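You operate a simulated robot arm through the tools that you are given. There is no shell and no other tool.

The job below is to be done with a simulated robot arm. You get a single attempt, and the scene is never put back.

Task
Put things in order on the open top of the cabinet table. At the end: the yellow cup stands where the clear jar stood; the small yellow bottle (marked "COLOUR") is on the white tin (marked "GELATINE"); the grey label roll is on the brown jars carton; the clear jar from the open top of the cabinet table stands where the small yellow bottle stood; the black tub (marked "SUGAR") stands where the grey label roll stood; whatever was shut is shut again. Leave all else as you found it, and nothing knocked over. Set down upright: small yellow bottle.

Only the result counts: the job must be done as asked and must still hold three seconds after the hand-in. Knocking over, shifting, dropping, spilling or breaking anything else fails it.

Robot
A 6-joint arm with a two-finger parallel gripper, fixed in place. Base frame: the origin is at the foot of the arm, x ahead of it, y to its left, z up; the work surface is at about z = 0. Units: cm, rad, N and s.
With the tool pointing down near the work surface it reaches from about 18 to 46 cm from the base axis. Its first joint turns from -1.222 to 1.222 rad. Payload 1.9 kg.
The tool frame sits at the grasp point between the pads (the TCP): z along the fingers, y along the line on which they close. The tips reach 2.3 cm beyond it. The gripper opens to 9.4 cm. The fingers are 3.8 cm wide and 1 cm thick; the gripper's body (5.4 by 9.6 cm) begins 3.9 cm behind the TCP.
Orientation is told as [roll, pitch, yaw] about the base's x, y, z axes, in that order, counted from this pose: with the fingers straight down and closing along the base's y, the tool's x points along the base's -x, its y along +y and its z along -z.

Tools
- The arm moves only by the tool arm_command. Its argument "commands" is a list of rows, each a list of 6 numbers: the shift along the tool's x, y, z in units of 50 mm (1.0 is 50 mm), then the turn, a rotation vector about the tool's x, y, z in units of 6 degrees (1.0 is 6 degrees). In form: [[x, y, z, rx, ry, rz], ...]. A call has 1 to 20 rows; each row shifts and turns the commanded pose from where the row before left it, along the tool's axes as they then stand. "fingers" is the gripper command, from -1 (fully open) to 1 (shut), values between in proportion, set as the call begins (left out, the last holds). A call with a number of a shift or a turn outside -1 to 1 is refused whole. A row lasts 0.2 s, in which the tool goes at most 5 cm and 0.15 rad; a call with a longer step from one row to the next is refused whole, and so is a gripper value outside its range. Where a pose cannot be reached the arm comes as near as it can. A force on the tool above 40 N (or 10 N above the force at the start of the call, whichever is more), or a blocked arm, ends the call early, and 0.2 s more pass. The fingers move at their own pace (about 10.8 cm/s each) and stop on an object; they squeeze with about 30 N. The grip force told is the motor's: it shows also when the fingers shut on nothing. Time passes only in rows, and 0.2 s behind the last, so rows that do not move let the fingers close. It gives the time, the measured TCP pose, the force on the tool (base axes), the opening and the grip force at its end, in the units of the frame above (readings bear some noise), with the torque about the TCP (base axes, N m) and any sound that the robot's microphone picked up.
- Cameras (640 x 400 px; columns grow to the right, rows downward): "scene" is fixed at [5.76, 30.2, 44.18]; the picture's right is [-0.78, -0.62, 0.00], its down [-0.34, 0.42, -0.84] and it looks along [0.52, -0.66, -0.54] (base axes); focal length 214 px, centre (320, 200). "wrist" rides on the gripper at [8.7, 1.6, -7.4] in the tool frame; the picture's right is [-0.18, 0.98, 0.00], its down [-0.58, -0.11, -0.81] and it looks along [-0.79, -0.15, 0.59] (tool axes); focal length 243 px, centre (320, 200). There is no depth. A picture from a camera that has moved, and an enlarged one, comes with that camera's place and axes in the base frame and with its lens. The place of the scene camera against the robot may be out by one fixed shift of up to 1.8 cm in any direction.
- grab_frame(camera): a new picture of that camera. No time passes.
- inspect(camera, box): a new picture of the part [left, top, right, bottom] of that camera's present view, enlarged. No time passes.
- hand_in(): hands the job in; it is judged then, once.

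Places have to be worked out from the pictures, the camera data and where the tool is seen. Open the gripper and draw the arm clear of the work before you hand the job in, unless the task says otherwise.

The tools are called after "Call:" by a JSON object that holds its "method" and its "body". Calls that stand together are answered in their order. arm_command: Moves the arm, as the interface text tells. Its arguments: {"type":"object","properties":{"commands":{"type":"array","items":{"type":"array","items":{"type":"number"}}},"fingers":{"type":"number"}},"required":["commands"]} The other tools are called the same way: grab_frame (camera) takes a picture; inspect (camera, box) takes an enlarged picture of a part of a camera's view; hand_in () hands the job in.

At the start:

```text
clock: 0.0
ee_pos: [29.65, -5.49, 34.81]
orientation: [0.0, 0.0, -0.001]
ft_force: [0.2, -0.4, -0.4]
ft_torque: [-0.02, -0.01, 0.02]
grip_width: 9.43
grip_force: 0.0
```

scene: 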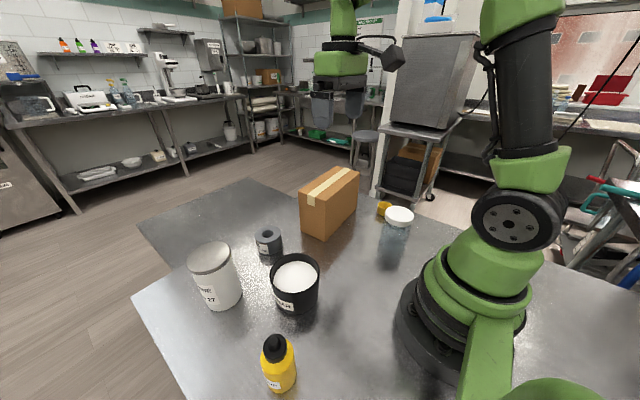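
wrist: 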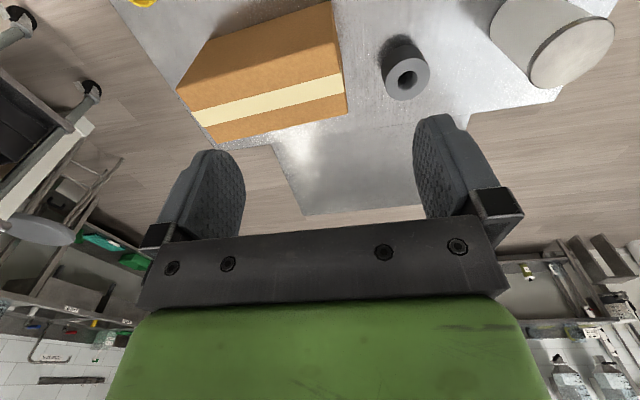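

I'll begin by looking closely at the scene with both cameras to find the objects.

Call:
{"method": "inspect", "body": {"camera": "scene", "box": [130, 160, 450, 400]}}

Call:
{"method": "inspect", "body": {"camera": "scene", "box": [340, 180, 440, 280]}}

Call:
{"method": "grab_frame", "body": {"camera": "wrist"}}

```text
1.67 times, centred on (290, 280) of scene
camera zoom: at [5.76, 30.2, 44.18], right [-0.78, -0.62, 0.0], down [-0.34, 0.42, -0.84], along [0.52, -0.66, -0.54], focal length 358 px, centre (370, 67)
```

zoom: 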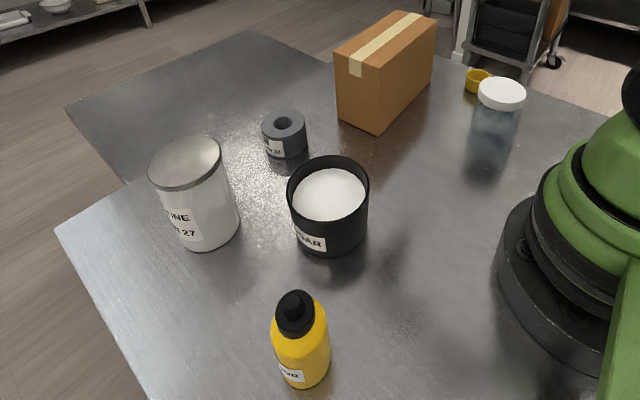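

```text
4.00 times, centred on (390, 230) of scene
camera zoom: at [5.76, 30.2, 44.18], right [-0.78, -0.62, 0.0], down [-0.34, 0.42, -0.84], along [0.52, -0.66, -0.54], focal length 858 px, centre (40, 80)
```

zoom: 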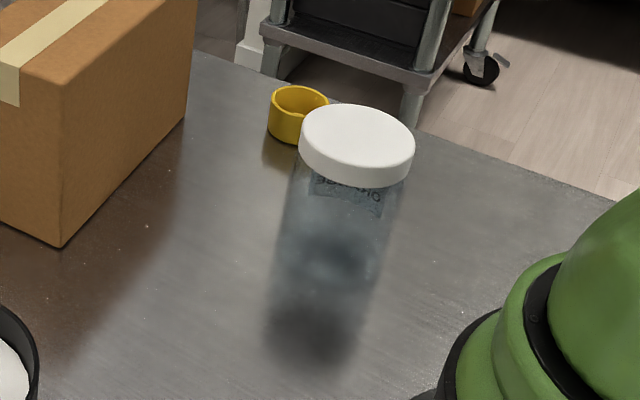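

```text
taken
camera wrist: at [20.97, -3.75, 42.3], right [0.19, 0.98, 0.0], down [0.58, -0.11, 0.81], along [0.79, -0.15, -0.59], focal length 243 px, centre (320, 200)
```

wrist: 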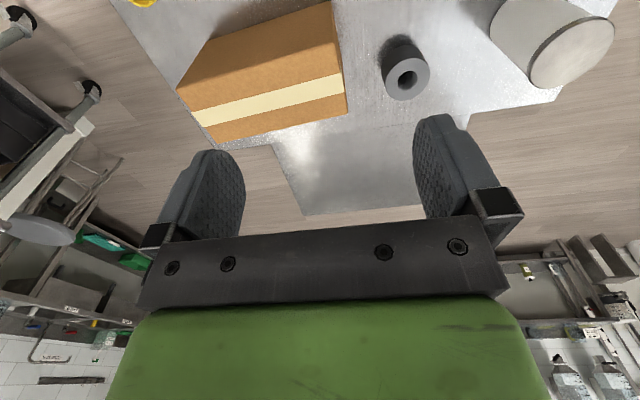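

The wrist camera already shows the roll, carton and tin; I'll enlarge parts of the current wrist view to measure them.

Call:
{"method": "inspect", "body": {"camera": "wrist", "box": [160, 0, 400, 150]}}

Call:
{"method": "inspect", "body": {"camera": "wrist", "box": [360, 0, 640, 175]}}

Call:
{"method": "inspect", "body": {"camera": "scene", "box": [240, 240, 340, 400]}}

Call:
{"method": "inspect", "body": {"camera": "scene", "box": [180, 150, 370, 320]}}

```text
2.67 times, centred on (280, 75) of wrist
camera zoom: at [20.97, -3.75, 42.3], right [0.19, 0.98, 0.0], down [0.58, -0.11, 0.81], along [0.79, -0.15, -0.59], focal length 647 px, centre (427, 533)
```

zoom: 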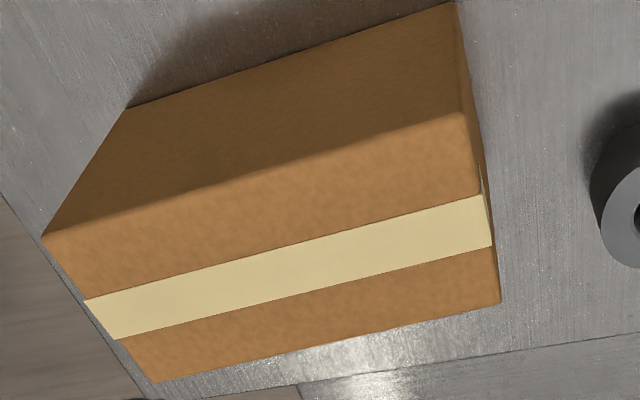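

```text
2.29 times, centred on (500, 88) of wrist
camera zoom: at [20.97, -3.75, 42.3], right [0.19, 0.98, 0.0], down [0.58, -0.11, 0.81], along [0.79, -0.15, -0.59], focal length 555 px, centre (-91, 457)
```

zoom: 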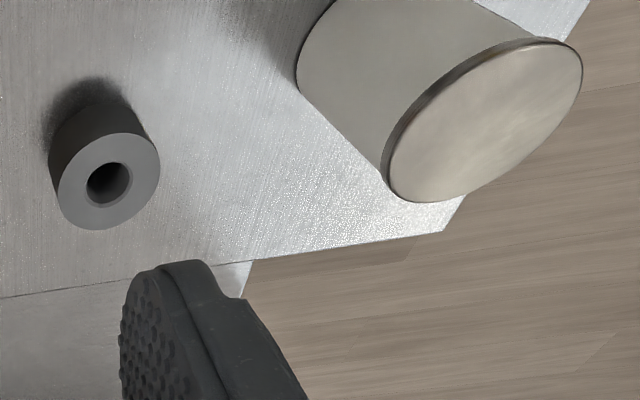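

```text
2.50 times, centred on (290, 320) of scene
camera zoom: at [5.76, 30.2, 44.18], right [-0.78, -0.62, 0.0], down [-0.34, 0.42, -0.84], along [0.52, -0.66, -0.54], focal length 536 px, centre (395, -100)
```

zoom: 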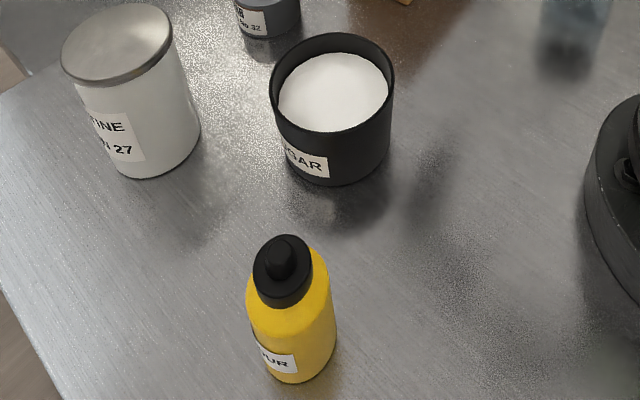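

```text
2.35 times, centred on (275, 235) of scene
camera zoom: at [5.76, 30.2, 44.18], right [-0.78, -0.62, 0.0], down [-0.34, 0.42, -0.84], along [0.52, -0.66, -0.54], focal length 505 px, centre (426, 118)
```

zoom: 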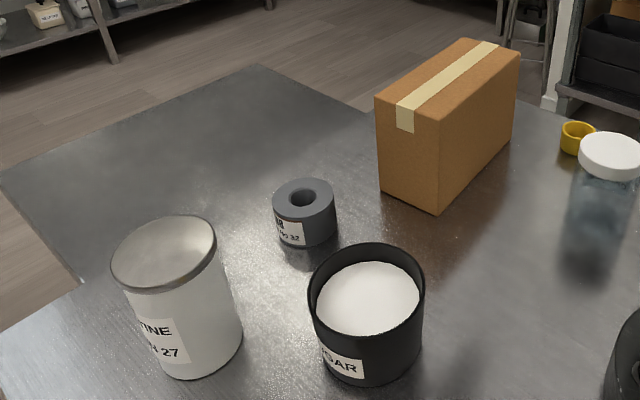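

The roll is near (42.7, 5.8), the tin near (39, 22), the tub near (27, 11) and the bottle near (18, 24), but the scene camera may be off by a shift. I'll swing the wrist camera over to the left side at a safe height to measure these more exactly.

Call:
{"method": "arm_command", "body": {"commands": [[0.355, 0.85, 0.227, 0, 0, 0], [0.355, 0.85, 0.227, 0, 0, 0], [0.355, 0.85, 0.227, 0, 0, 0], [0.355, 0.85, 0.227, 0, 0, 0], [0.355, 0.85, 0.227, 0, 0, 0], [0.355, 0.85, 0.227, 0, 0, 0], [0, 0, 0, 0, 0, -0.93], [0, 0, 0, 0, 0, -0.93], [0, 0, 0, 0, 0, -0.93], [0, 0, 0, 0, 0, -0.93], [0, 0, 0, 0, 0, -0.93], [0, 0, 0, 0, 0, -0.93], [0, 0, 0, 0, 0, -0.93], [0, 0, 0, 0, 0, -0.93], [0, 0, 0, 0, 0, -0.93], [0, 0, 0, 0, 0, 0]]}}

Call:
{"method": "grab_frame", "body": {"camera": "wrist"}}

Call:
{"method": "grab_frame", "body": {"camera": "scene"}}

```text
clock: 3.4
ee_pos: [19.03, 20.02, 28.08]
orientation: [0.0, 0.0, 0.876]
ft_force: [0.0, -0.5, 0.3]
ft_torque: [0.0, -0.01, -0.02]
grip_width: 9.38
grip_force: 0.0
```

```text
taken
camera wrist: at [12.22, 14.51, 35.55], right [-0.64, 0.77, 0.0], down [0.46, 0.38, 0.81], along [0.62, 0.51, -0.59], focal length 243 px, centre (320, 200)
```

wrist: 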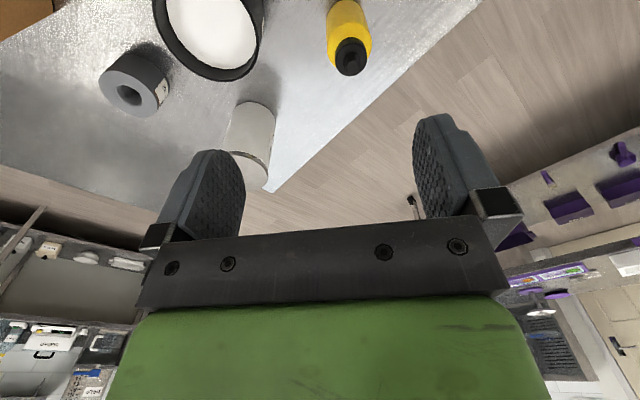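

```text
taken
```

scene: 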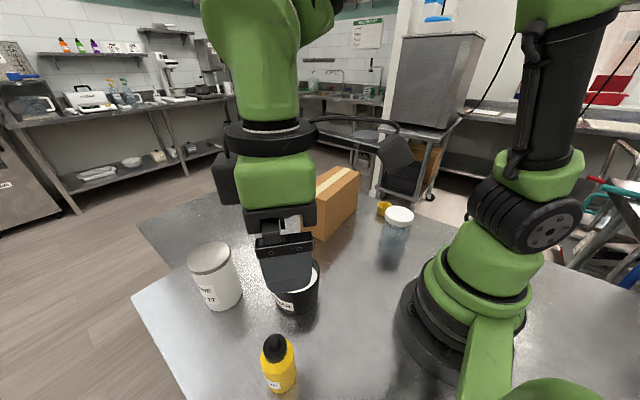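

The bottle, tub, roll and tin are all visible in the wrist camera. I'll tilt the tool so the camera looks further down, for better measurement.

Call:
{"method": "arm_command", "body": {"commands": [[0, 0, 0, 0, 1, 0], [0, 0, 0, 0, 1, 0], [0, 0, 0, 0, 1, 0], [0, 0, 0, 0, 1, 0], [0, 0, 0, 0, 1, 0], [0, 0, 0, 0, 0, 0]]}}

Call:
{"method": "grab_frame", "body": {"camera": "wrist"}}

Call:
{"method": "inspect", "body": {"camera": "wrist", "box": [80, 0, 320, 160]}}

Call:
{"method": "inspect", "body": {"camera": "wrist", "box": [260, 0, 500, 160]}}

```text
clock: 4.8
ee_pos: [19.14, 20.0, 28.06]
orientation: [0.0, 0.523, 0.876]
ft_force: [0.6, -1.0, 0.2]
ft_torque: [0.01, 0.01, -0.03]
grip_width: 9.43
grip_force: 0.1
```

```text
taken
camera wrist: at [15.32, 18.3, 38.87], right [-0.65, 0.75, -0.09], down [0.66, 0.63, 0.41], along [0.36, 0.2, -0.91], focal length 243 px, centre (320, 200)
```

wrist: 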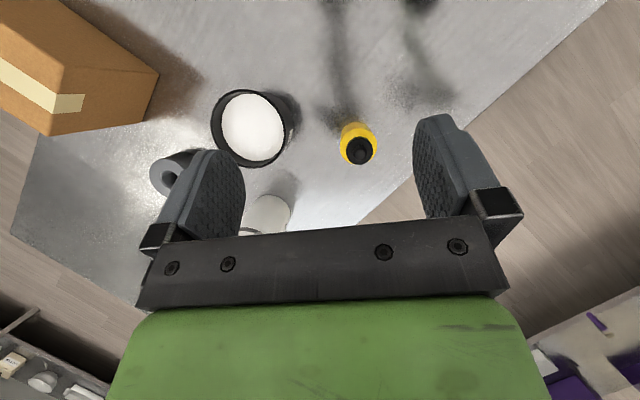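

```text
2.50 times, centred on (200, 80) of wrist
camera zoom: at [15.32, 18.3, 38.87], right [-0.65, 0.75, -0.09], down [0.66, 0.63, 0.41], along [0.36, 0.2, -0.91], focal length 606 px, centre (620, 500)
```

zoom: 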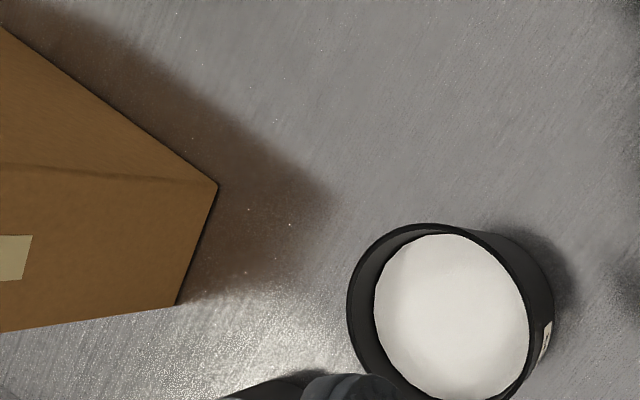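

```text
2.50 times, centred on (380, 80) of wrist
camera zoom: at [15.32, 18.3, 38.87], right [-0.65, 0.75, -0.09], down [0.66, 0.63, 0.41], along [0.36, 0.2, -0.91], focal length 606 px, centre (170, 500)
```

zoom: 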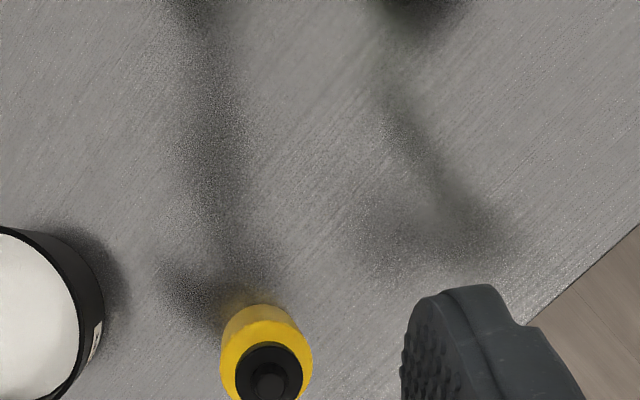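

The bottle is near (18.7, 23.7). I'll move the camera to be right over the bottle so that its place doesn't depend on height guesses.

Call:
{"method": "arm_command", "body": {"commands": [[-0.548, 0.085, -0.316, 0, 0, 0], [-0.548, 0.085, -0.316, 0, 0, 0], [0, 0, 0, 0, 0, 0]]}}

Call:
{"method": "grab_frame", "body": {"camera": "wrist"}}

Call:
{"method": "inspect", "body": {"camera": "wrist", "box": [280, 50, 400, 130]}}

Call:
{"method": "inspect", "body": {"camera": "wrist", "box": [160, 50, 310, 150]}}

```text
clock: 5.5
ee_pos: [22.65, 25.05, 27.8]
orientation: [-0.02, 0.519, 0.864]
ft_force: [16.7, 40.1, -97.1]
ft_torque: [-2.87, -0.95, -0.87]
grip_width: 9.42
grip_force: 0.0
stopped in row 3: the force on the tool passed its limit at 199 N (the readings are from after the stop); the commanded pose is now the measured one
```

```text
taken
camera wrist: at [18.64, 23.52, 38.62], right [-0.65, 0.75, -0.11], down [0.66, 0.63, 0.41], along [0.38, 0.2, -0.9], focal length 243 px, centre (320, 200)
```

wrist: 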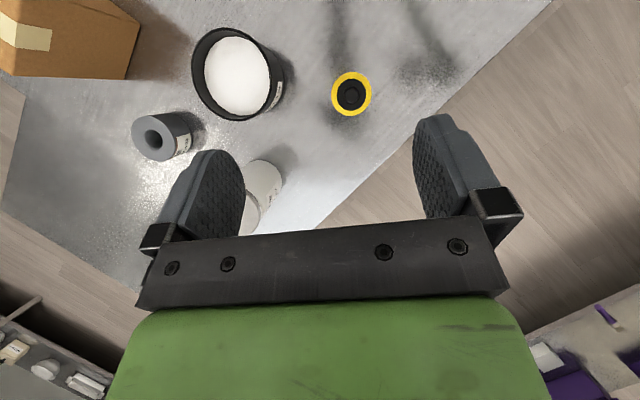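

```text
5.00 times, centred on (340, 90) of wrist
camera zoom: at [18.64, 23.52, 38.62], right [-0.65, 0.75, -0.11], down [0.66, 0.63, 0.41], along [0.38, 0.2, -0.9], focal length 1213 px, centre (220, 750)
```

zoom: 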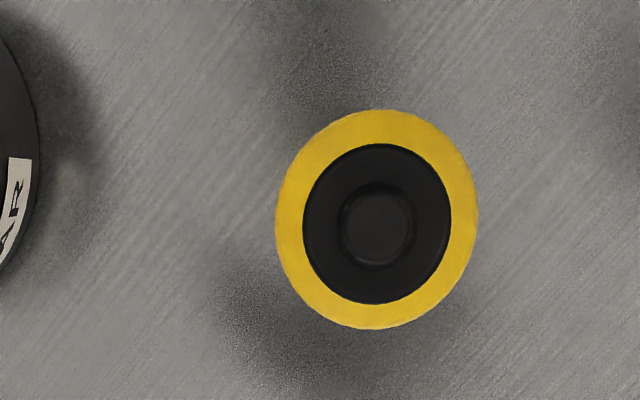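

```text
4.00 times, centred on (235, 100) of wrist
camera zoom: at [18.64, 23.52, 38.62], right [-0.65, 0.75, -0.11], down [0.66, 0.63, 0.41], along [0.38, 0.2, -0.9], focal length 970 px, centre (660, 600)
```

zoom: 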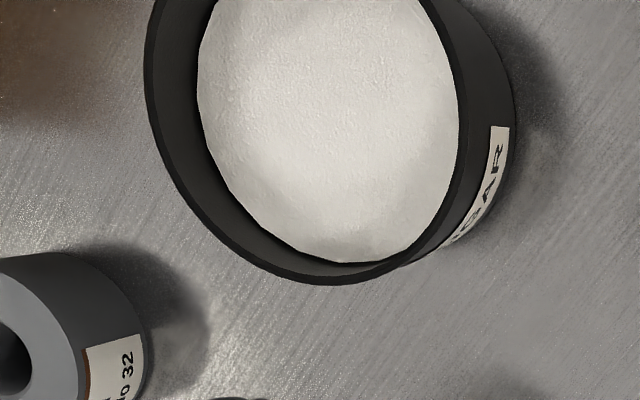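

Unexpected: a large force was reported on the tool. I'll look at the scene before any other motion.

Call:
{"method": "grab_frame", "body": {"camera": "scene"}}

```text
taken
```

scene: 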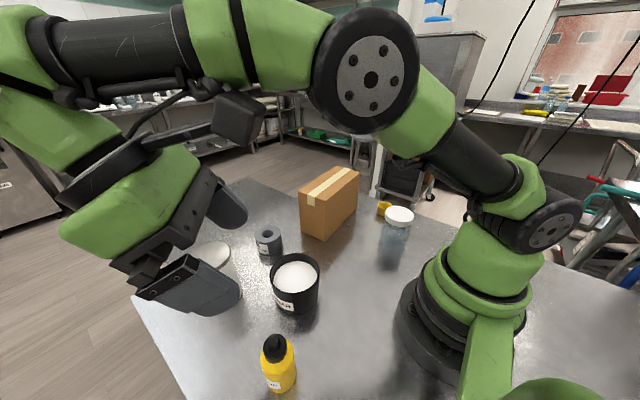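

The camera bracket seems to have touched the forearm in this tilted, folded posture; nothing on the table was touched. I'll tilt back a little and lower to relieve it.

Call:
{"method": "arm_command", "body": {"commands": [[0, 0, 0, 0, -1, 0], [0, 0, 0, 0, -1, 0], [0, 0, 0, 0, 0, 0]]}}

```text
clock: 6.3
ee_pos: [22.39, 25.18, 27.82]
orientation: [-0.012, 0.311, 0.873]
ft_force: [0.4, -0.3, -0.6]
ft_torque: [0.02, 0.03, -0.01]
grip_width: 9.4
grip_force: 0.1
```

Contact is released. From the overhead view the bottle axis is at about (18.9, 24.05), diameter about 4.8 cm, height about 10 cm. Now new pictures from this pose for tub, roll and tin.

Call:
{"method": "grab_frame", "body": {"camera": "wrist"}}

Call:
{"method": "inspect", "body": {"camera": "wrist", "box": [150, 0, 350, 130]}}

Call:
{"method": "inspect", "body": {"camera": "wrist", "box": [80, 20, 300, 160]}}

```text
taken
camera wrist: at [17.26, 21.87, 37.6], right [-0.64, 0.76, -0.07], down [0.59, 0.55, 0.59], along [0.49, 0.34, -0.8], focal length 243 px, centre (320, 200)
```

wrist: 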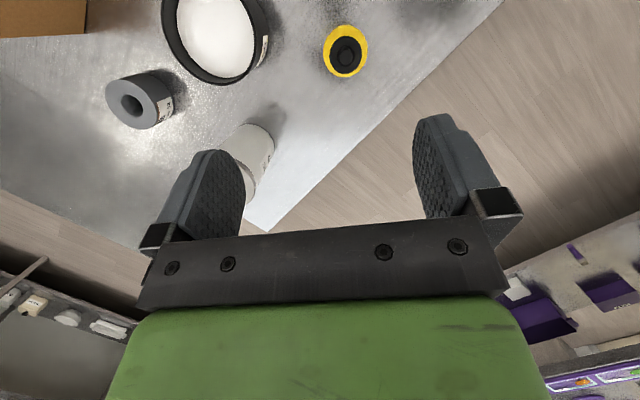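

```text
3.08 times, centred on (250, 65) of wrist
camera zoom: at [17.26, 21.87, 37.6], right [-0.64, 0.76, -0.07], down [0.59, 0.55, 0.59], along [0.49, 0.34, -0.8], focal length 746 px, centre (535, 615)
```

zoom: 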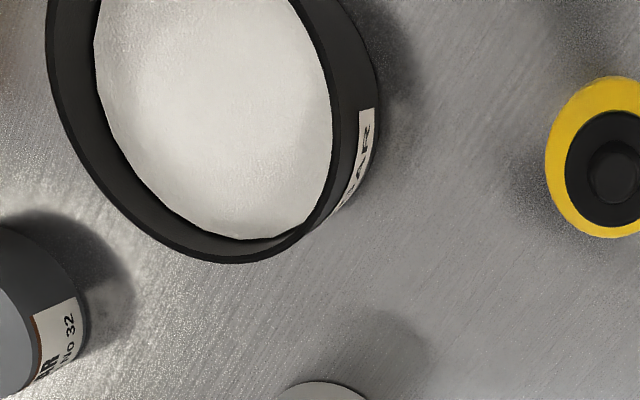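

```text
2.86 times, centred on (190, 90) of wrist
camera zoom: at [17.26, 21.87, 37.6], right [-0.64, 0.76, -0.07], down [0.59, 0.55, 0.59], along [0.49, 0.34, -0.8], focal length 693 px, centre (691, 514)
```

zoom: 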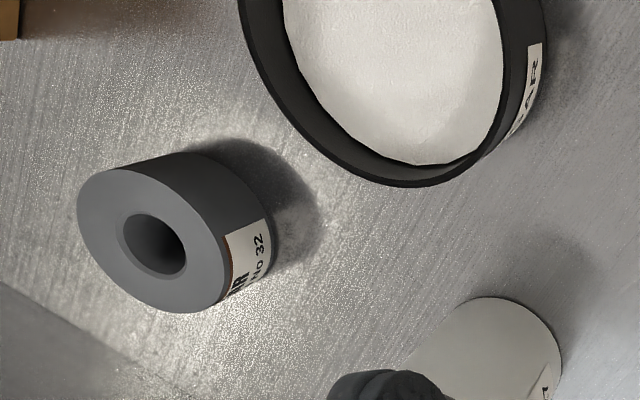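

Roll, tub and tin are in view. I'll level the tool again and move out toward the tin to measure it (and the reach there).

Call:
{"method": "arm_command", "body": {"commands": [[0, 0, 0, 0, -0.99, 0], [0, 0, 0, 0, -0.99, 0], [0, 0, 0, -0.115, -0.99, 0], [0, 0, 0, 0, 0, 0.89], [0, 0, 0, 0, 0, 0.89], [0, 0, 0, 0, 0, 0.89], [0, 0, 0, 0, 0, 0.89], [-0.472, -0.554, 0, 0, 0, 0], [-0.472, -0.554, 0, 0, 0, 0], [-0.472, -0.554, 0, 0, 0, 0], [-0.472, -0.554, 0, 0, 0, 0], [0, 0, 0, 0, 0, 0]]}}

Call:
{"method": "grab_frame", "body": {"camera": "wrist"}}

Call:
{"method": "inspect", "body": {"camera": "wrist", "box": [240, 0, 440, 130]}}

Call:
{"method": "grab_frame", "body": {"camera": "scene"}}

```text
clock: 8.9
ee_pos: [36.1, 19.96, 27.88]
orientation: [-0.001, -0.001, 0.501]
ft_force: [-0.7, 0.0, 0.4]
ft_torque: [0.01, 0.02, -0.02]
grip_width: 9.41
grip_force: 0.1
```

```text
taken
camera wrist: at [27.68, 17.28, 35.43], right [-0.31, 0.95, 0.0], down [0.56, 0.19, 0.81], along [0.77, 0.25, -0.59], focal length 243 px, centre (320, 200)
```

wrist: 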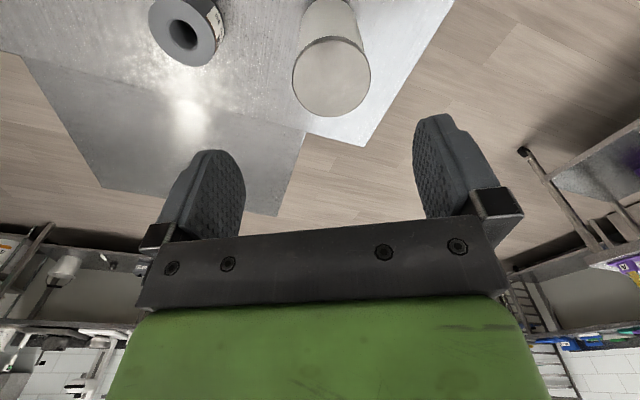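

```text
3.08 times, centred on (340, 65) of wrist
camera zoom: at [27.68, 17.28, 35.43], right [-0.31, 0.95, 0.0], down [0.56, 0.19, 0.81], along [0.77, 0.25, -0.59], focal length 746 px, centre (258, 615)
```

zoom: 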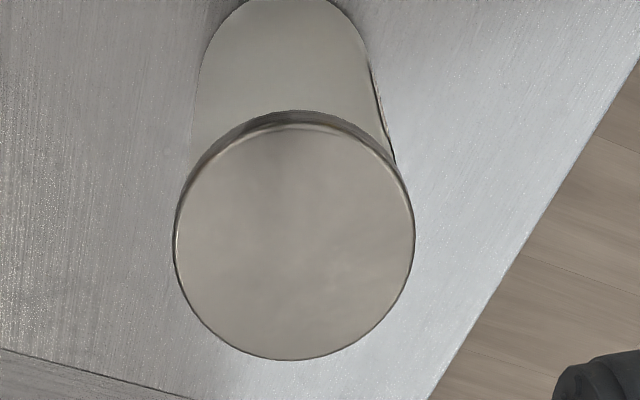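

```text
taken
```

scene: 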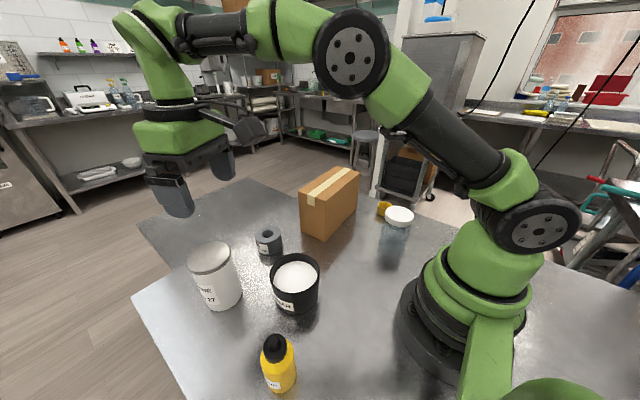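

Tin: lid centre about (38.7, 22.1), top z about 12.1, diameter about 7.5. Next I hover over the black tub to measure its diameter, and see roll again.

Call:
{"method": "arm_command", "body": {"commands": [[0.605, -0.159, 0.35, 0, 0, 0], [0.605, -0.159, 0.35, 0, 0, 0], [0.605, -0.159, 0.35, 0, 0, 0], [0.605, -0.159, 0.35, 0, 0, 0], [0, 0, 0, 0, 0, 0]]}}

Call:
{"method": "grab_frame", "body": {"camera": "wrist"}}

Call:
{"method": "inspect", "body": {"camera": "wrist", "box": [230, 0, 430, 130]}}

Call:
{"method": "inspect", "body": {"camera": "wrist", "box": [60, 40, 260, 170]}}

```text
clock: 10.1
ee_pos: [27.09, 11.37, 20.87]
orientation: [0.002, -0.001, 0.504]
ft_force: [-0.1, 0.0, 0.3]
ft_torque: [0.03, -0.03, 0.01]
grip_width: 9.41
grip_force: 0.0
```

```text
taken
camera wrist: at [18.68, 8.71, 28.4], right [-0.31, 0.95, 0.0], down [0.56, 0.18, 0.81], along [0.77, 0.25, -0.59], focal length 243 px, centre (320, 200)
```

wrist: 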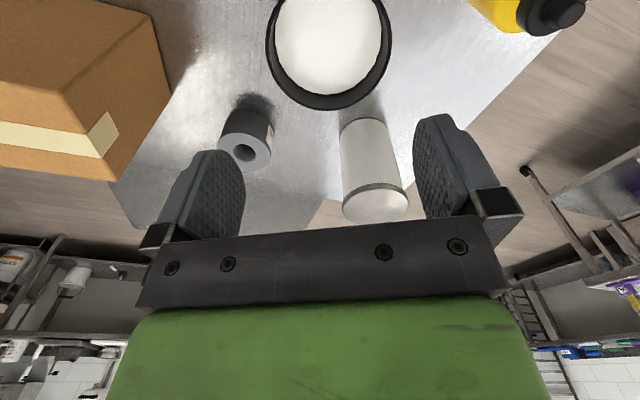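

```text
3.08 times, centred on (330, 65) of wrist
camera zoom: at [18.68, 8.71, 28.4], right [-0.31, 0.95, 0.0], down [0.56, 0.18, 0.81], along [0.77, 0.25, -0.59], focal length 746 px, centre (289, 615)
```

zoom: 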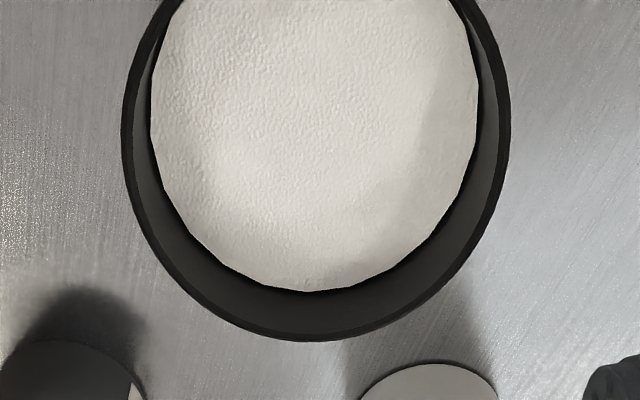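

```text
3.08 times, centred on (160, 105) of wrist
camera zoom: at [18.68, 8.71, 28.4], right [-0.31, 0.95, 0.0], down [0.56, 0.18, 0.81], along [0.77, 0.25, -0.59], focal length 746 px, centre (812, 492)
```

zoom: 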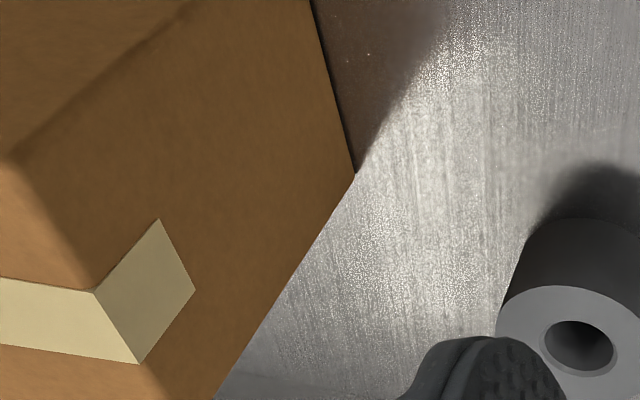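

The tub's rim appears about 9.5–10 cm wide, so I need an accurate size. I'll back the arm toward the base to view the tub from the side at a lower angle.

Call:
{"method": "arm_command", "body": {"commands": [[0.5, 0, 0, 0, 0, 0], [0.5, 0, 0, 0, 0, 0], [0.4, 0, -0.2, 0, 0, 0], [0, 0, 0, 0, 0, 0]]}}

Call:
{"method": "grab_frame", "body": {"camera": "wrist"}}

Call:
{"method": "inspect", "body": {"camera": "wrist", "box": [230, 0, 430, 160]}}

Call:
{"method": "inspect", "body": {"camera": "scene", "box": [250, 210, 350, 330]}}

```text
clock: 11.1
ee_pos: [20.83, 8.04, 21.83]
orientation: [-0.001, 0.001, 0.502]
ft_force: [0.0, 0.3, -0.5]
ft_torque: [-0.01, 0.01, 0.01]
grip_width: 9.4
grip_force: 0.0
```

```text
taken
camera wrist: at [12.45, 5.41, 29.35], right [-0.31, 0.95, 0.0], down [0.56, 0.19, 0.81], along [0.77, 0.25, -0.59], focal length 243 px, centre (320, 200)
```

wrist: 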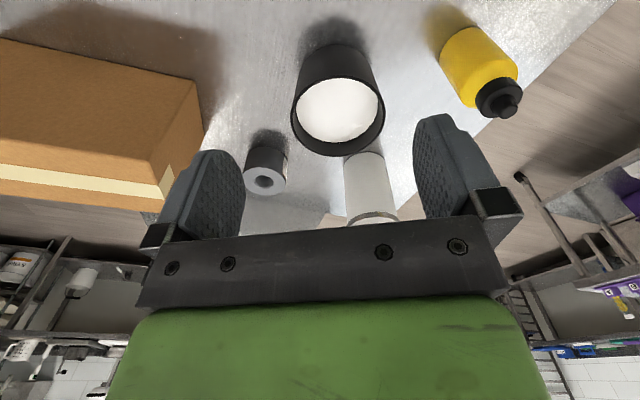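

```text
2.50 times, centred on (330, 80) of wrist
camera zoom: at [12.45, 5.41, 29.35], right [-0.31, 0.95, 0.0], down [0.56, 0.19, 0.81], along [0.77, 0.25, -0.59], focal length 606 px, centre (295, 500)
```

zoom: 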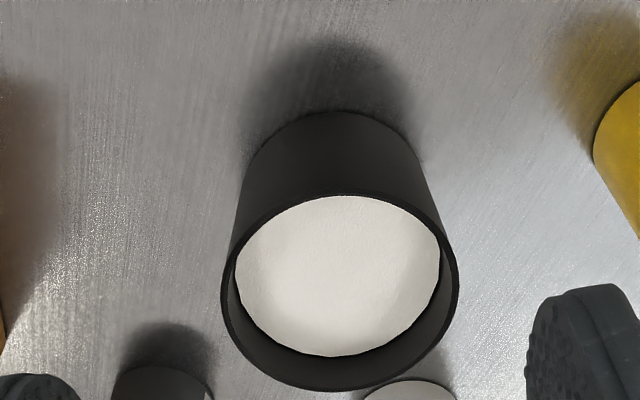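

```text
3.33 times, centred on (300, 270) of scene
camera zoom: at [5.76, 30.2, 44.18], right [-0.78, -0.62, 0.0], down [-0.34, 0.42, -0.84], along [0.52, -0.66, -0.54], focal length 715 px, centre (387, -33)
```

zoom: 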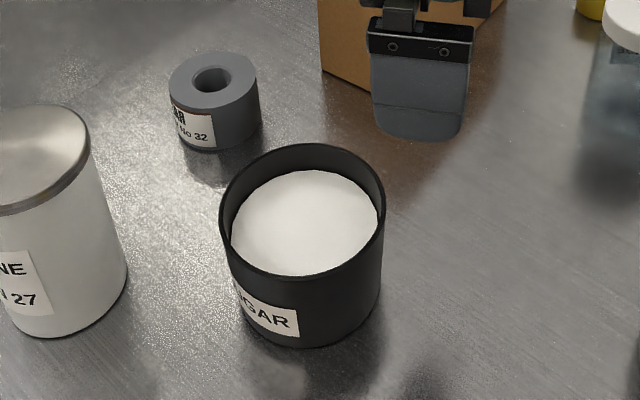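

The tub: rim diameter about 9.8 cm (wider than the gripper's 9.4), rim height about 7.7, centre about (26.9, 12.15); I'll slide it later with the fingers. Now turning the camera toward the jar, cup and carton on the right.

Call:
{"method": "arm_command", "body": {"commands": [[0.28, -0.759, -0.42, 0, 0, 0], [0.28, -0.759, -0.42, 0, 0, 0], [0, 0, 0, 0, 0, 0.955], [0, 0, 0, 0, 0, 0.955], [0, 0, 0, 0, 0, 0.955], [0, 0, 0, 0, 0, 0.955], [0, 0, 0, 0, 0, 0.955], [0, 0, 0, 0, 0, 0.955], [0, 0, 0, 0, 0, 0.955], [0, 0, 0, 0, 0, 0.955], [0, 0, 0, 0, 0, 0.955], [0, 0, 0, 0, 0, 0.955], [0, 0, 0, 0, 0, 0.955], [0, 0, 0, 0, 0, 0.955], [0, 0, 0, 0, 0, 0.955], [0, 0, 0, 0, 0, 0.955], [0, 0, 0, 0, 0, 0.955], [0, 0, 0, 0, 0, 0.955], [0, 0, 0, 0, 0, 0.955], [0, 0, 0, 0, 0, 0]]}}

Call:
{"method": "grab_frame", "body": {"camera": "wrist"}}

Call:
{"method": "inspect", "body": {"camera": "wrist", "box": [240, 0, 440, 200]}}

Call:
{"method": "inspect", "body": {"camera": "wrist", "box": [440, 0, 640, 200]}}

Call:
{"method": "inspect", "body": {"camera": "wrist", "box": [0, 0, 240, 200]}}

```text
clock: 15.3
ee_pos: [22.29, -0.02, 26.1]
orientation: [-0.002, 0.0, -1.199]
ft_force: [-0.3, 0.0, 0.0]
ft_torque: [-0.01, 0.0, -0.03]
grip_width: 9.39
grip_force: 0.1
```

```text
taken
camera wrist: at [20.43, 8.8, 33.56], right [0.98, 0.19, 0.0], down [0.11, -0.58, 0.81], along [0.15, -0.79, -0.59], focal length 243 px, centre (320, 200)
```

wrist: 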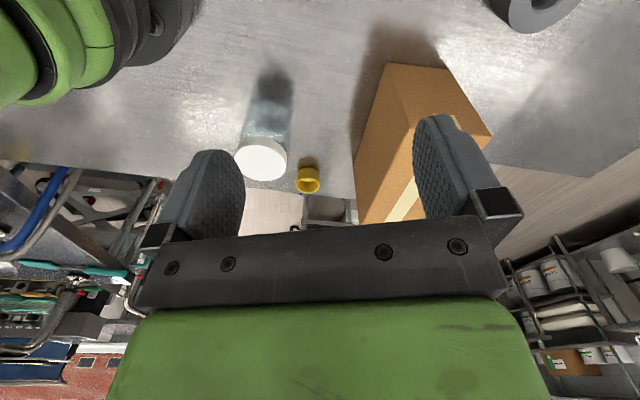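

```text
2.00 times, centred on (340, 100) of wrist
camera zoom: at [20.43, 8.8, 33.56], right [0.98, 0.19, 0.0], down [0.11, -0.58, 0.81], along [0.15, -0.79, -0.59], focal length 485 px, centre (280, 400)
```

zoom: 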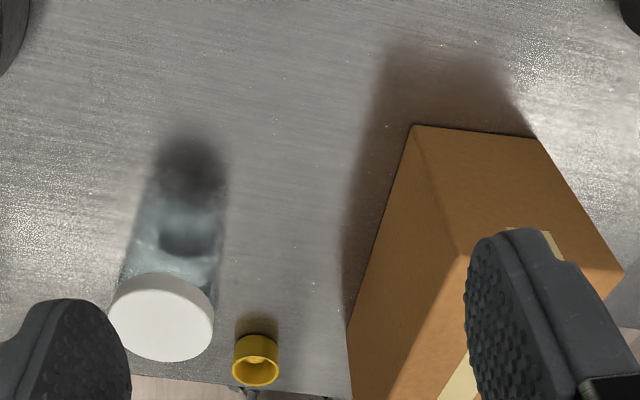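

```text
2.00 times, centred on (540, 100) of wrist
camera zoom: at [20.43, 8.8, 33.56], right [0.98, 0.19, 0.0], down [0.11, -0.58, 0.81], along [0.15, -0.79, -0.59], focal length 485 px, centre (-120, 400)
```

zoom: 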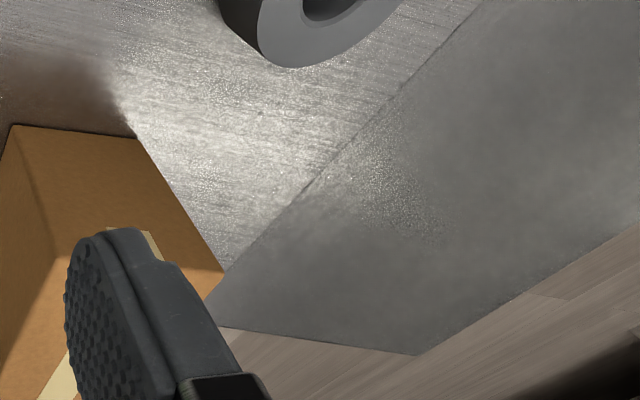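

```text
2.00 times, centred on (120, 100) of wrist
camera zoom: at [20.43, 8.8, 33.56], right [0.98, 0.19, 0.0], down [0.11, -0.58, 0.81], along [0.15, -0.79, -0.59], focal length 485 px, centre (720, 400)
```

zoom: 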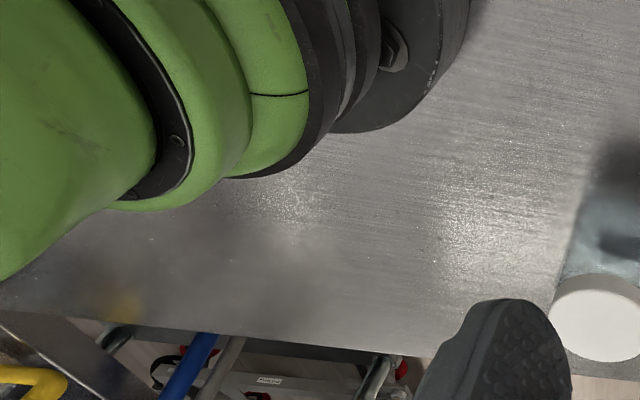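

The carton's top is at z≈13.7 with centre about (37.0, −13.9); the cup is near (24.9, −27.3), the jar near (17, −11). One more view closer to the jar for accuracy.

Call:
{"method": "arm_command", "body": {"commands": [[-0.734, -0.319, 0, 0, 0, 0], [-0.734, -0.319, 0, 0, 0, 0], [0, 0, 0, 0, 0, 0]]}}

Call:
{"method": "grab_frame", "body": {"camera": "wrist"}}

Call:
{"method": "inspect", "body": {"camera": "wrist", "box": [180, 0, 340, 160]}}

Call:
{"method": "inspect", "body": {"camera": "wrist", "box": [260, 80, 340, 160]}}

```text
clock: 16.1
ee_pos: [21.73, -8.0, 25.92]
orientation: [0.001, 0.0, -1.198]
ft_force: [0.3, -0.4, 0.3]
ft_torque: [0.02, 0.0, -0.02]
grip_width: 9.41
grip_force: 0.1
```

```text
taken
camera wrist: at [20.06, 0.74, 33.48], right [0.98, 0.19, 0.0], down [0.11, -0.58, 0.81], along [0.15, -0.79, -0.59], focal length 243 px, centre (320, 200)
```

wrist: 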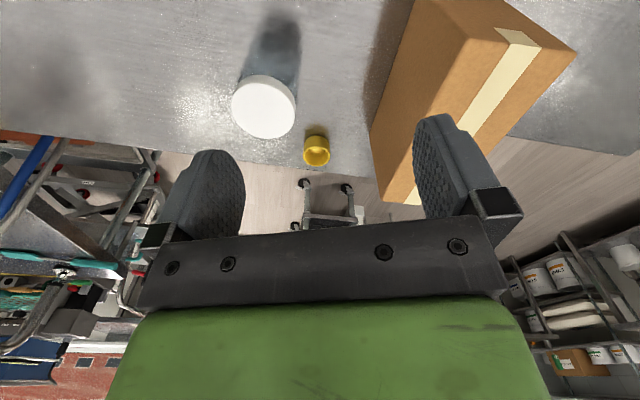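

```text
2.50 times, centred on (260, 80) of wrist
camera zoom: at [20.06, 0.74, 33.48], right [0.98, 0.19, 0.0], down [0.11, -0.58, 0.81], along [0.15, -0.79, -0.59], focal length 606 px, centre (470, 500)
```

zoom: 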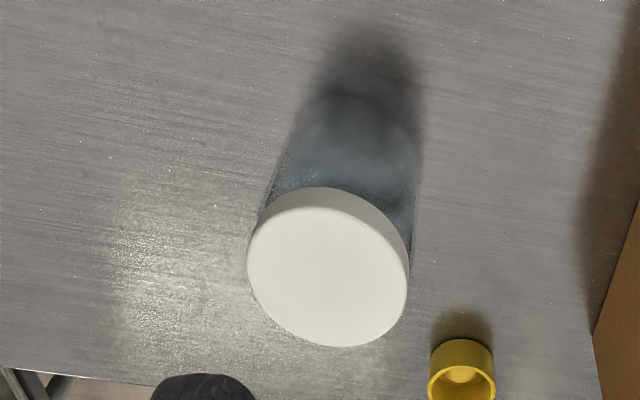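

```text
5.00 times, centred on (300, 120) of wrist
camera zoom: at [20.06, 0.74, 33.48], right [0.98, 0.19, 0.0], down [0.11, -0.58, 0.81], along [0.15, -0.79, -0.59], focal length 1213 px, centre (420, 600)
```

zoom: 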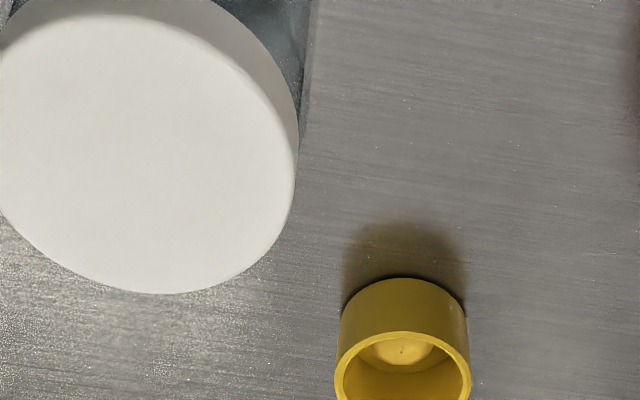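

Triangulation puts the jar at about (16.8, −16.0) with lid top z≈9.5 (lid 7.2 cm wide), and the cup at about (24.95, −28). Now I go to the bottle at (18.9, 24.1), hovering high above it first.

Call:
{"method": "arm_command", "body": {"commands": [[0.667, 0.49, 0, 0, 0, 0], [0.667, 0.49, 0, 0, 0, 0], [0.667, 0.49, 0, 0, 0, 0], [0.667, 0.49, 0, 0, 0, 0], [0.761, -0.024, 0.05, 0, 0, 0], [0.761, -0.024, 0.05, 0, 0, 0], [0.761, -0.024, 0.05, 0, 0, 0], [0.761, -0.024, 0.05, 0, 0, 0], [0, 0, 0, 0, 0, -0.955], [0, 0, 0, 0, 0, -0.955], [0, 0, 0, 0, 0, -0.955], [0, 0, 0, 0, 0, -0.955], [0, 0, 0, 0, 0, -0.955], [0, 0, 0, 0, 0, -0.955], [0, 0, 0, 0, 0, -0.955], [0, 0, 0, 0, 0, -0.955], [0, 0, 0, 0, 0, -0.955], [0, 0, 0, 0, 0, -0.955], [0, 0, 0, 0, 0, -0.955], [0, 0, 0, 0, 0, -0.955]], "fingers": -1}}

Call:
{"method": "arm_command", "body": {"commands": [[0, 0, 0, 0, 0, -0.955], [0, 0, 0, 0, 0, -0.955], [0, 0, 0, 0, 0, -0.955], [0, 0, 0, 0, 0, -0.955], [0, 0, 0, 0, 0, -0.955], [0, 0, 0, 0, 0, -0.955], [0, 0, 0, 0, 0, -0.955], [0, 0, 0, 0, 0, -0.955], [0, 0, 0, 0, 0, 0]]}}

```text
clock: 20.3
ee_pos: [19.98, 21.98, 25.0]
orientation: [-0.001, -0.002, 0.006]
ft_force: [-0.6, 0.6, 0.3]
ft_torque: [-0.01, 0.01, 0.02]
grip_width: 9.41
grip_force: 0.0
```

```text
clock: 22.3
ee_pos: [20.02, 21.91, 25.02]
orientation: [-0.001, 0.0, 0.805]
ft_force: [-0.7, -0.5, 0.3]
ft_torque: [0.01, -0.04, 0.02]
grip_width: 9.4
grip_force: 0.1
```

I'm over the bottle area at (20.0, 21.95, 25), yaw 0.80. Now centering above the bottle at z=20 and looking at it between the fingers.

Call:
{"method": "arm_command", "body": {"commands": [[-0.078, 0.228, 0.5, 0, 0, 0], [-0.078, 0.228, 0.5, 0, 0, 0], [0, 0, 0, 0, 0, 0]]}}

Call:
{"method": "grab_frame", "body": {"camera": "wrist"}}

Call:
{"method": "inspect", "body": {"camera": "wrist", "box": [240, 0, 400, 160]}}

Call:
{"method": "inspect", "body": {"camera": "scene", "box": [200, 220, 360, 400]}}

```text
clock: 23.1
ee_pos: [18.87, 24.11, 20.04]
orientation: [-0.002, -0.001, 0.803]
ft_force: [-0.4, -0.5, -1.1]
ft_torque: [0.0, 0.01, -0.01]
grip_width: 9.4
grip_force: 0.0
```

```text
taken
camera wrist: at [11.7, 19.18, 27.48], right [-0.58, 0.81, 0.0], down [0.48, 0.34, 0.81], along [0.66, 0.47, -0.59], focal length 243 px, centre (320, 200)
```

wrist: 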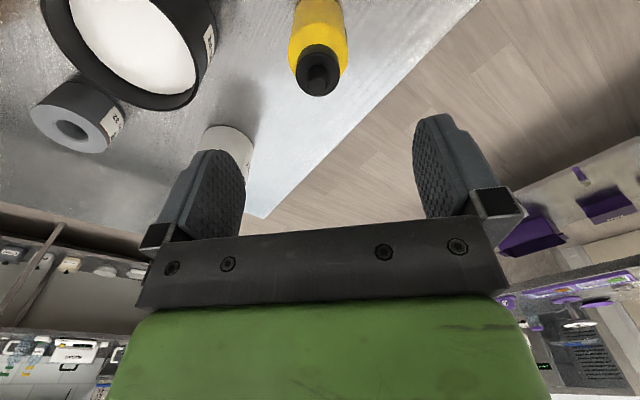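

```text
2.50 times, centred on (320, 80) of wrist
camera zoom: at [11.7, 19.18, 27.48], right [-0.58, 0.81, 0.0], down [0.48, 0.34, 0.81], along [0.66, 0.47, -0.59], focal length 606 px, centre (320, 500)
```

zoom: 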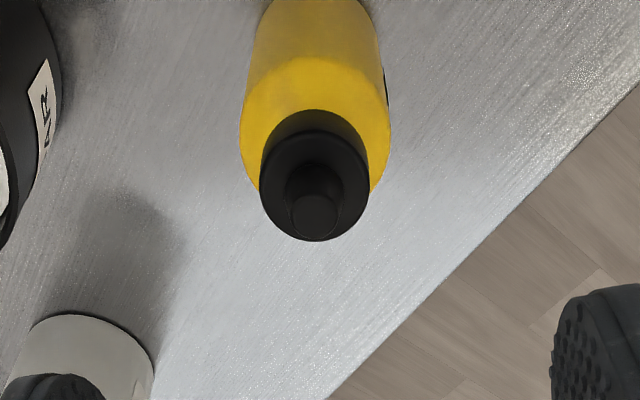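

```text
2.22 times, centred on (280, 310) of scene
camera zoom: at [5.76, 30.2, 44.18], right [-0.78, -0.62, 0.0], down [-0.34, 0.42, -0.84], along [0.52, -0.66, -0.54], focal length 477 px, centre (409, -44)
```

zoom: 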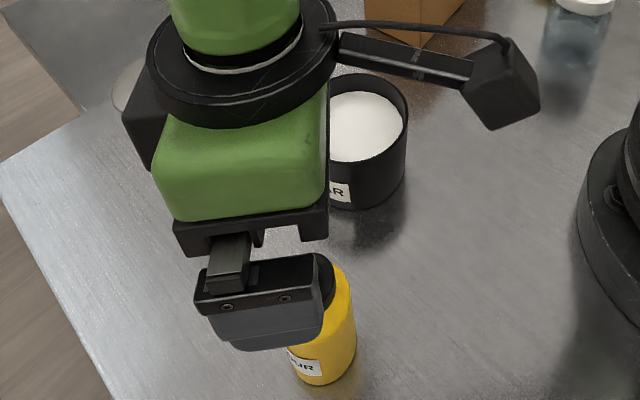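

The bottle is centred between the fingers; nub top ≈ 11.2, shoulder ≈ 7.3. I'll descend with open fingers to about z=9 and check again.

Call:
{"method": "arm_command", "body": {"commands": [[0, -0.024, 0.4, 0, 0, 0], [0, 0, 0.4, 0, 0, 0], [0, 0, 0.4, 0, 0, 0], [0, 0, 0.4, 0, 0, 0], [0, 0, 0.3, 0, 0, 0], [0, 0, 0.3, 0, 0, 0], [0, 0, 0, 0, 0, 0]]}}

Call:
{"method": "grab_frame", "body": {"camera": "wrist"}}

Call:
{"method": "grab_frame", "body": {"camera": "scene"}}

```text
clock: 24.7
ee_pos: [19.1, 24.06, 8.98]
orientation: [-0.001, -0.001, 0.802]
ft_force: [0.3, -0.1, -0.3]
ft_torque: [-0.02, 0.02, 0.0]
grip_width: 9.39
grip_force: 0.0
```

```text
taken
camera wrist: at [11.79, 19.07, 16.51], right [-0.58, 0.81, 0.0], down [0.48, 0.34, 0.81], along [0.66, 0.47, -0.59], focal length 243 px, centre (320, 200)
```

wrist: 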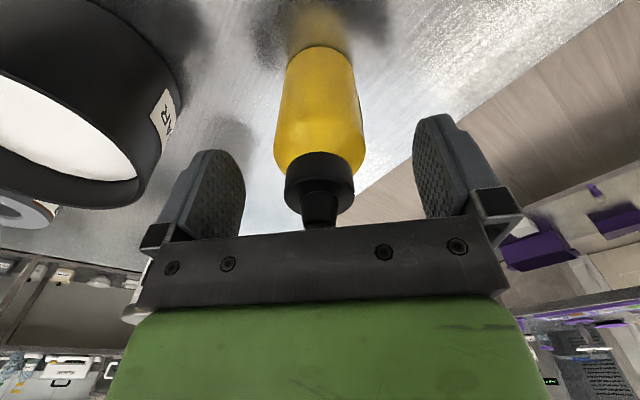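

```text
taken
```

scene: 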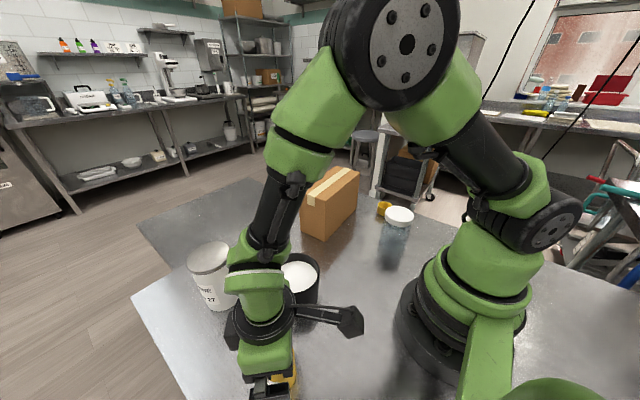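

The bottle is upright between the fingers. I'll enlarge to see where the nub's top is relative to the palm.

Call:
{"method": "inspect", "body": {"camera": "wrist", "box": [250, 130, 390, 250]}}

Call:
{"method": "inspect", "body": {"camera": "wrist", "box": [240, 20, 400, 180]}}

```text
3.33 times, centred on (320, 190) of wrist
camera zoom: at [11.79, 19.07, 16.51], right [-0.58, 0.81, 0.0], down [0.48, 0.34, 0.81], along [0.66, 0.47, -0.59], focal length 809 px, centre (320, 233)
```

zoom: 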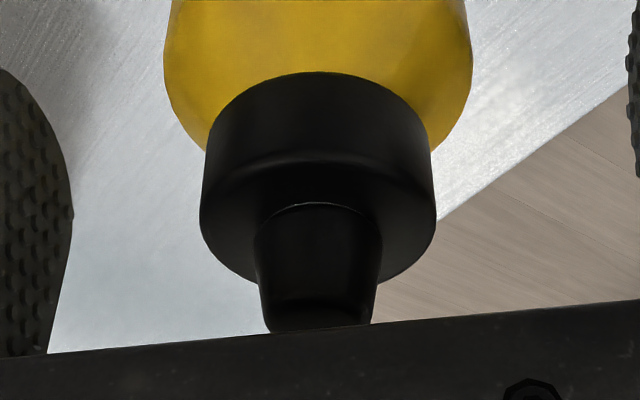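

```text
2.50 times, centred on (320, 100) of wrist
camera zoom: at [11.79, 19.07, 16.51], right [-0.58, 0.81, 0.0], down [0.48, 0.34, 0.81], along [0.66, 0.47, -0.59], focal length 606 px, centre (320, 450)
```

zoom: 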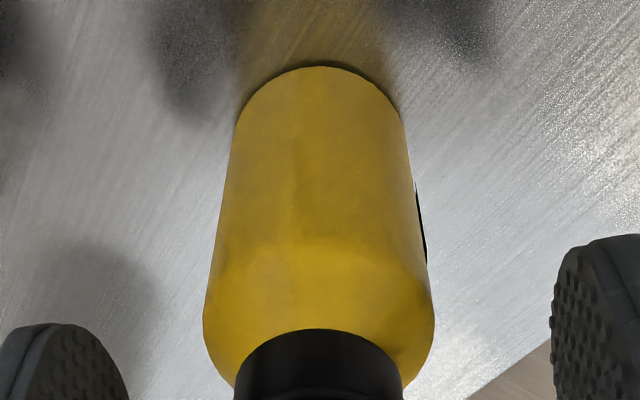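

Nub top is about z=11.5, so I stop at TCP z≈7.9 (palm at 11.8) and close on the cylinder part below the shoulder (7.27).

Call:
{"method": "arm_command", "body": {"commands": [[0, 0, 0.108, 0, 0, 0], [0, 0, 0.108, 0, 0, 0], [0, 0, 0, 0, 0, 0]]}}

Call:
{"method": "arm_command", "body": {"commands": [[0, 0, 0, 0, 0, 0], [0, 0, 0, 0, 0, 0], [0, 0, 0, 0, 0, 0], [0, 0, 0, 0, 0, 0]], "fingers": 1}}

Call:
{"method": "grab_frame", "body": {"camera": "wrist"}}

```text
clock: 25.5
ee_pos: [19.16, 24.0, 7.96]
orientation: [0.001, 0.001, 0.802]
ft_force: [0.5, -1.0, -0.9]
ft_torque: [0.04, 0.01, 0.04]
grip_width: 9.4
grip_force: 0.0
```

```text
clock: 26.5
ee_pos: [19.07, 24.03, 7.98]
orientation: [0.0, 0.0, 0.803]
ft_force: [1.3, 0.1, 0.2]
ft_torque: [0.0, 0.02, 0.03]
grip_width: 4.7
grip_force: 29.5
```

```text
taken
camera wrist: at [11.83, 19.08, 15.44], right [-0.58, 0.81, 0.0], down [0.48, 0.34, 0.81], along [0.66, 0.47, -0.59], focal length 243 px, centre (320, 200)
```

wrist: 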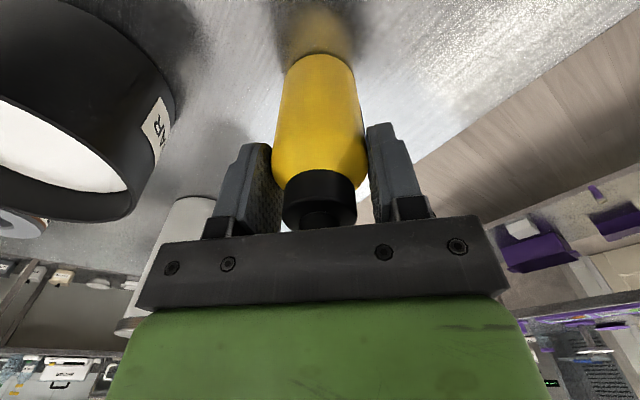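

The grip is firm at 4.7 cm. Lifting the bottle straight up slowly to z≈24.

Call:
{"method": "arm_command", "body": {"commands": [[0, 0, -0.15, 0, 0, 0], [0, 0, -0.2, 0, 0, 0], [0, 0, -0.3, 0, 0, 0], [0, 0, -0.4, 0, 0, 0], [0, 0, -0.4, 0, 0, 0], [0, 0, -0.4, 0, 0, 0], [0, 0, -0.4, 0, 0, 0], [0, 0, -0.4, 0, 0, 0], [0, 0, -0.3, 0, 0, 0], [0, 0, -0.2, 0, 0, 0], [0, 0, 0, 0, 0, 0]]}}

Call:
{"method": "grab_frame", "body": {"camera": "wrist"}}

Call:
{"method": "grab_frame", "body": {"camera": "scene"}}

```text
clock: 28.9
ee_pos: [19.0, 24.05, 23.82]
orientation: [-0.002, 0.001, 0.801]
ft_force: [0.6, -0.1, -0.9]
ft_torque: [0.0, -0.01, -0.01]
grip_width: 4.7
grip_force: 30.0
```

```text
taken
camera wrist: at [11.85, 19.09, 31.25], right [-0.58, 0.81, 0.0], down [0.48, 0.34, 0.81], along [0.66, 0.47, -0.59], focal length 243 px, centre (320, 200)
```

wrist: 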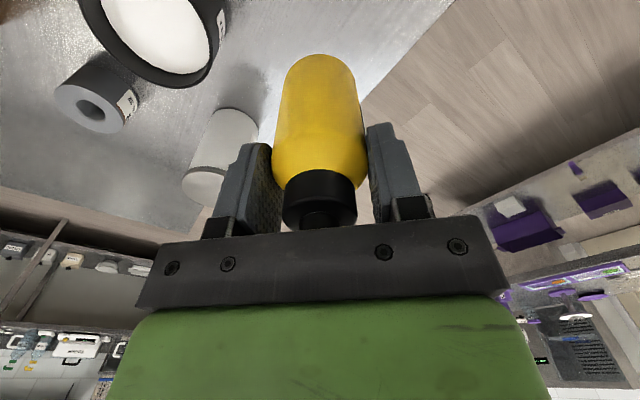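

```text
taken
```

scene: 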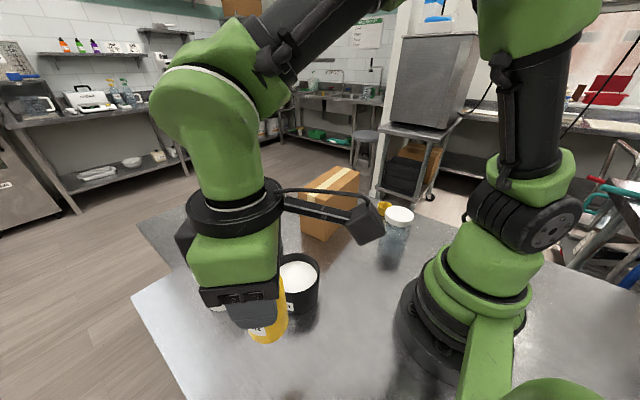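

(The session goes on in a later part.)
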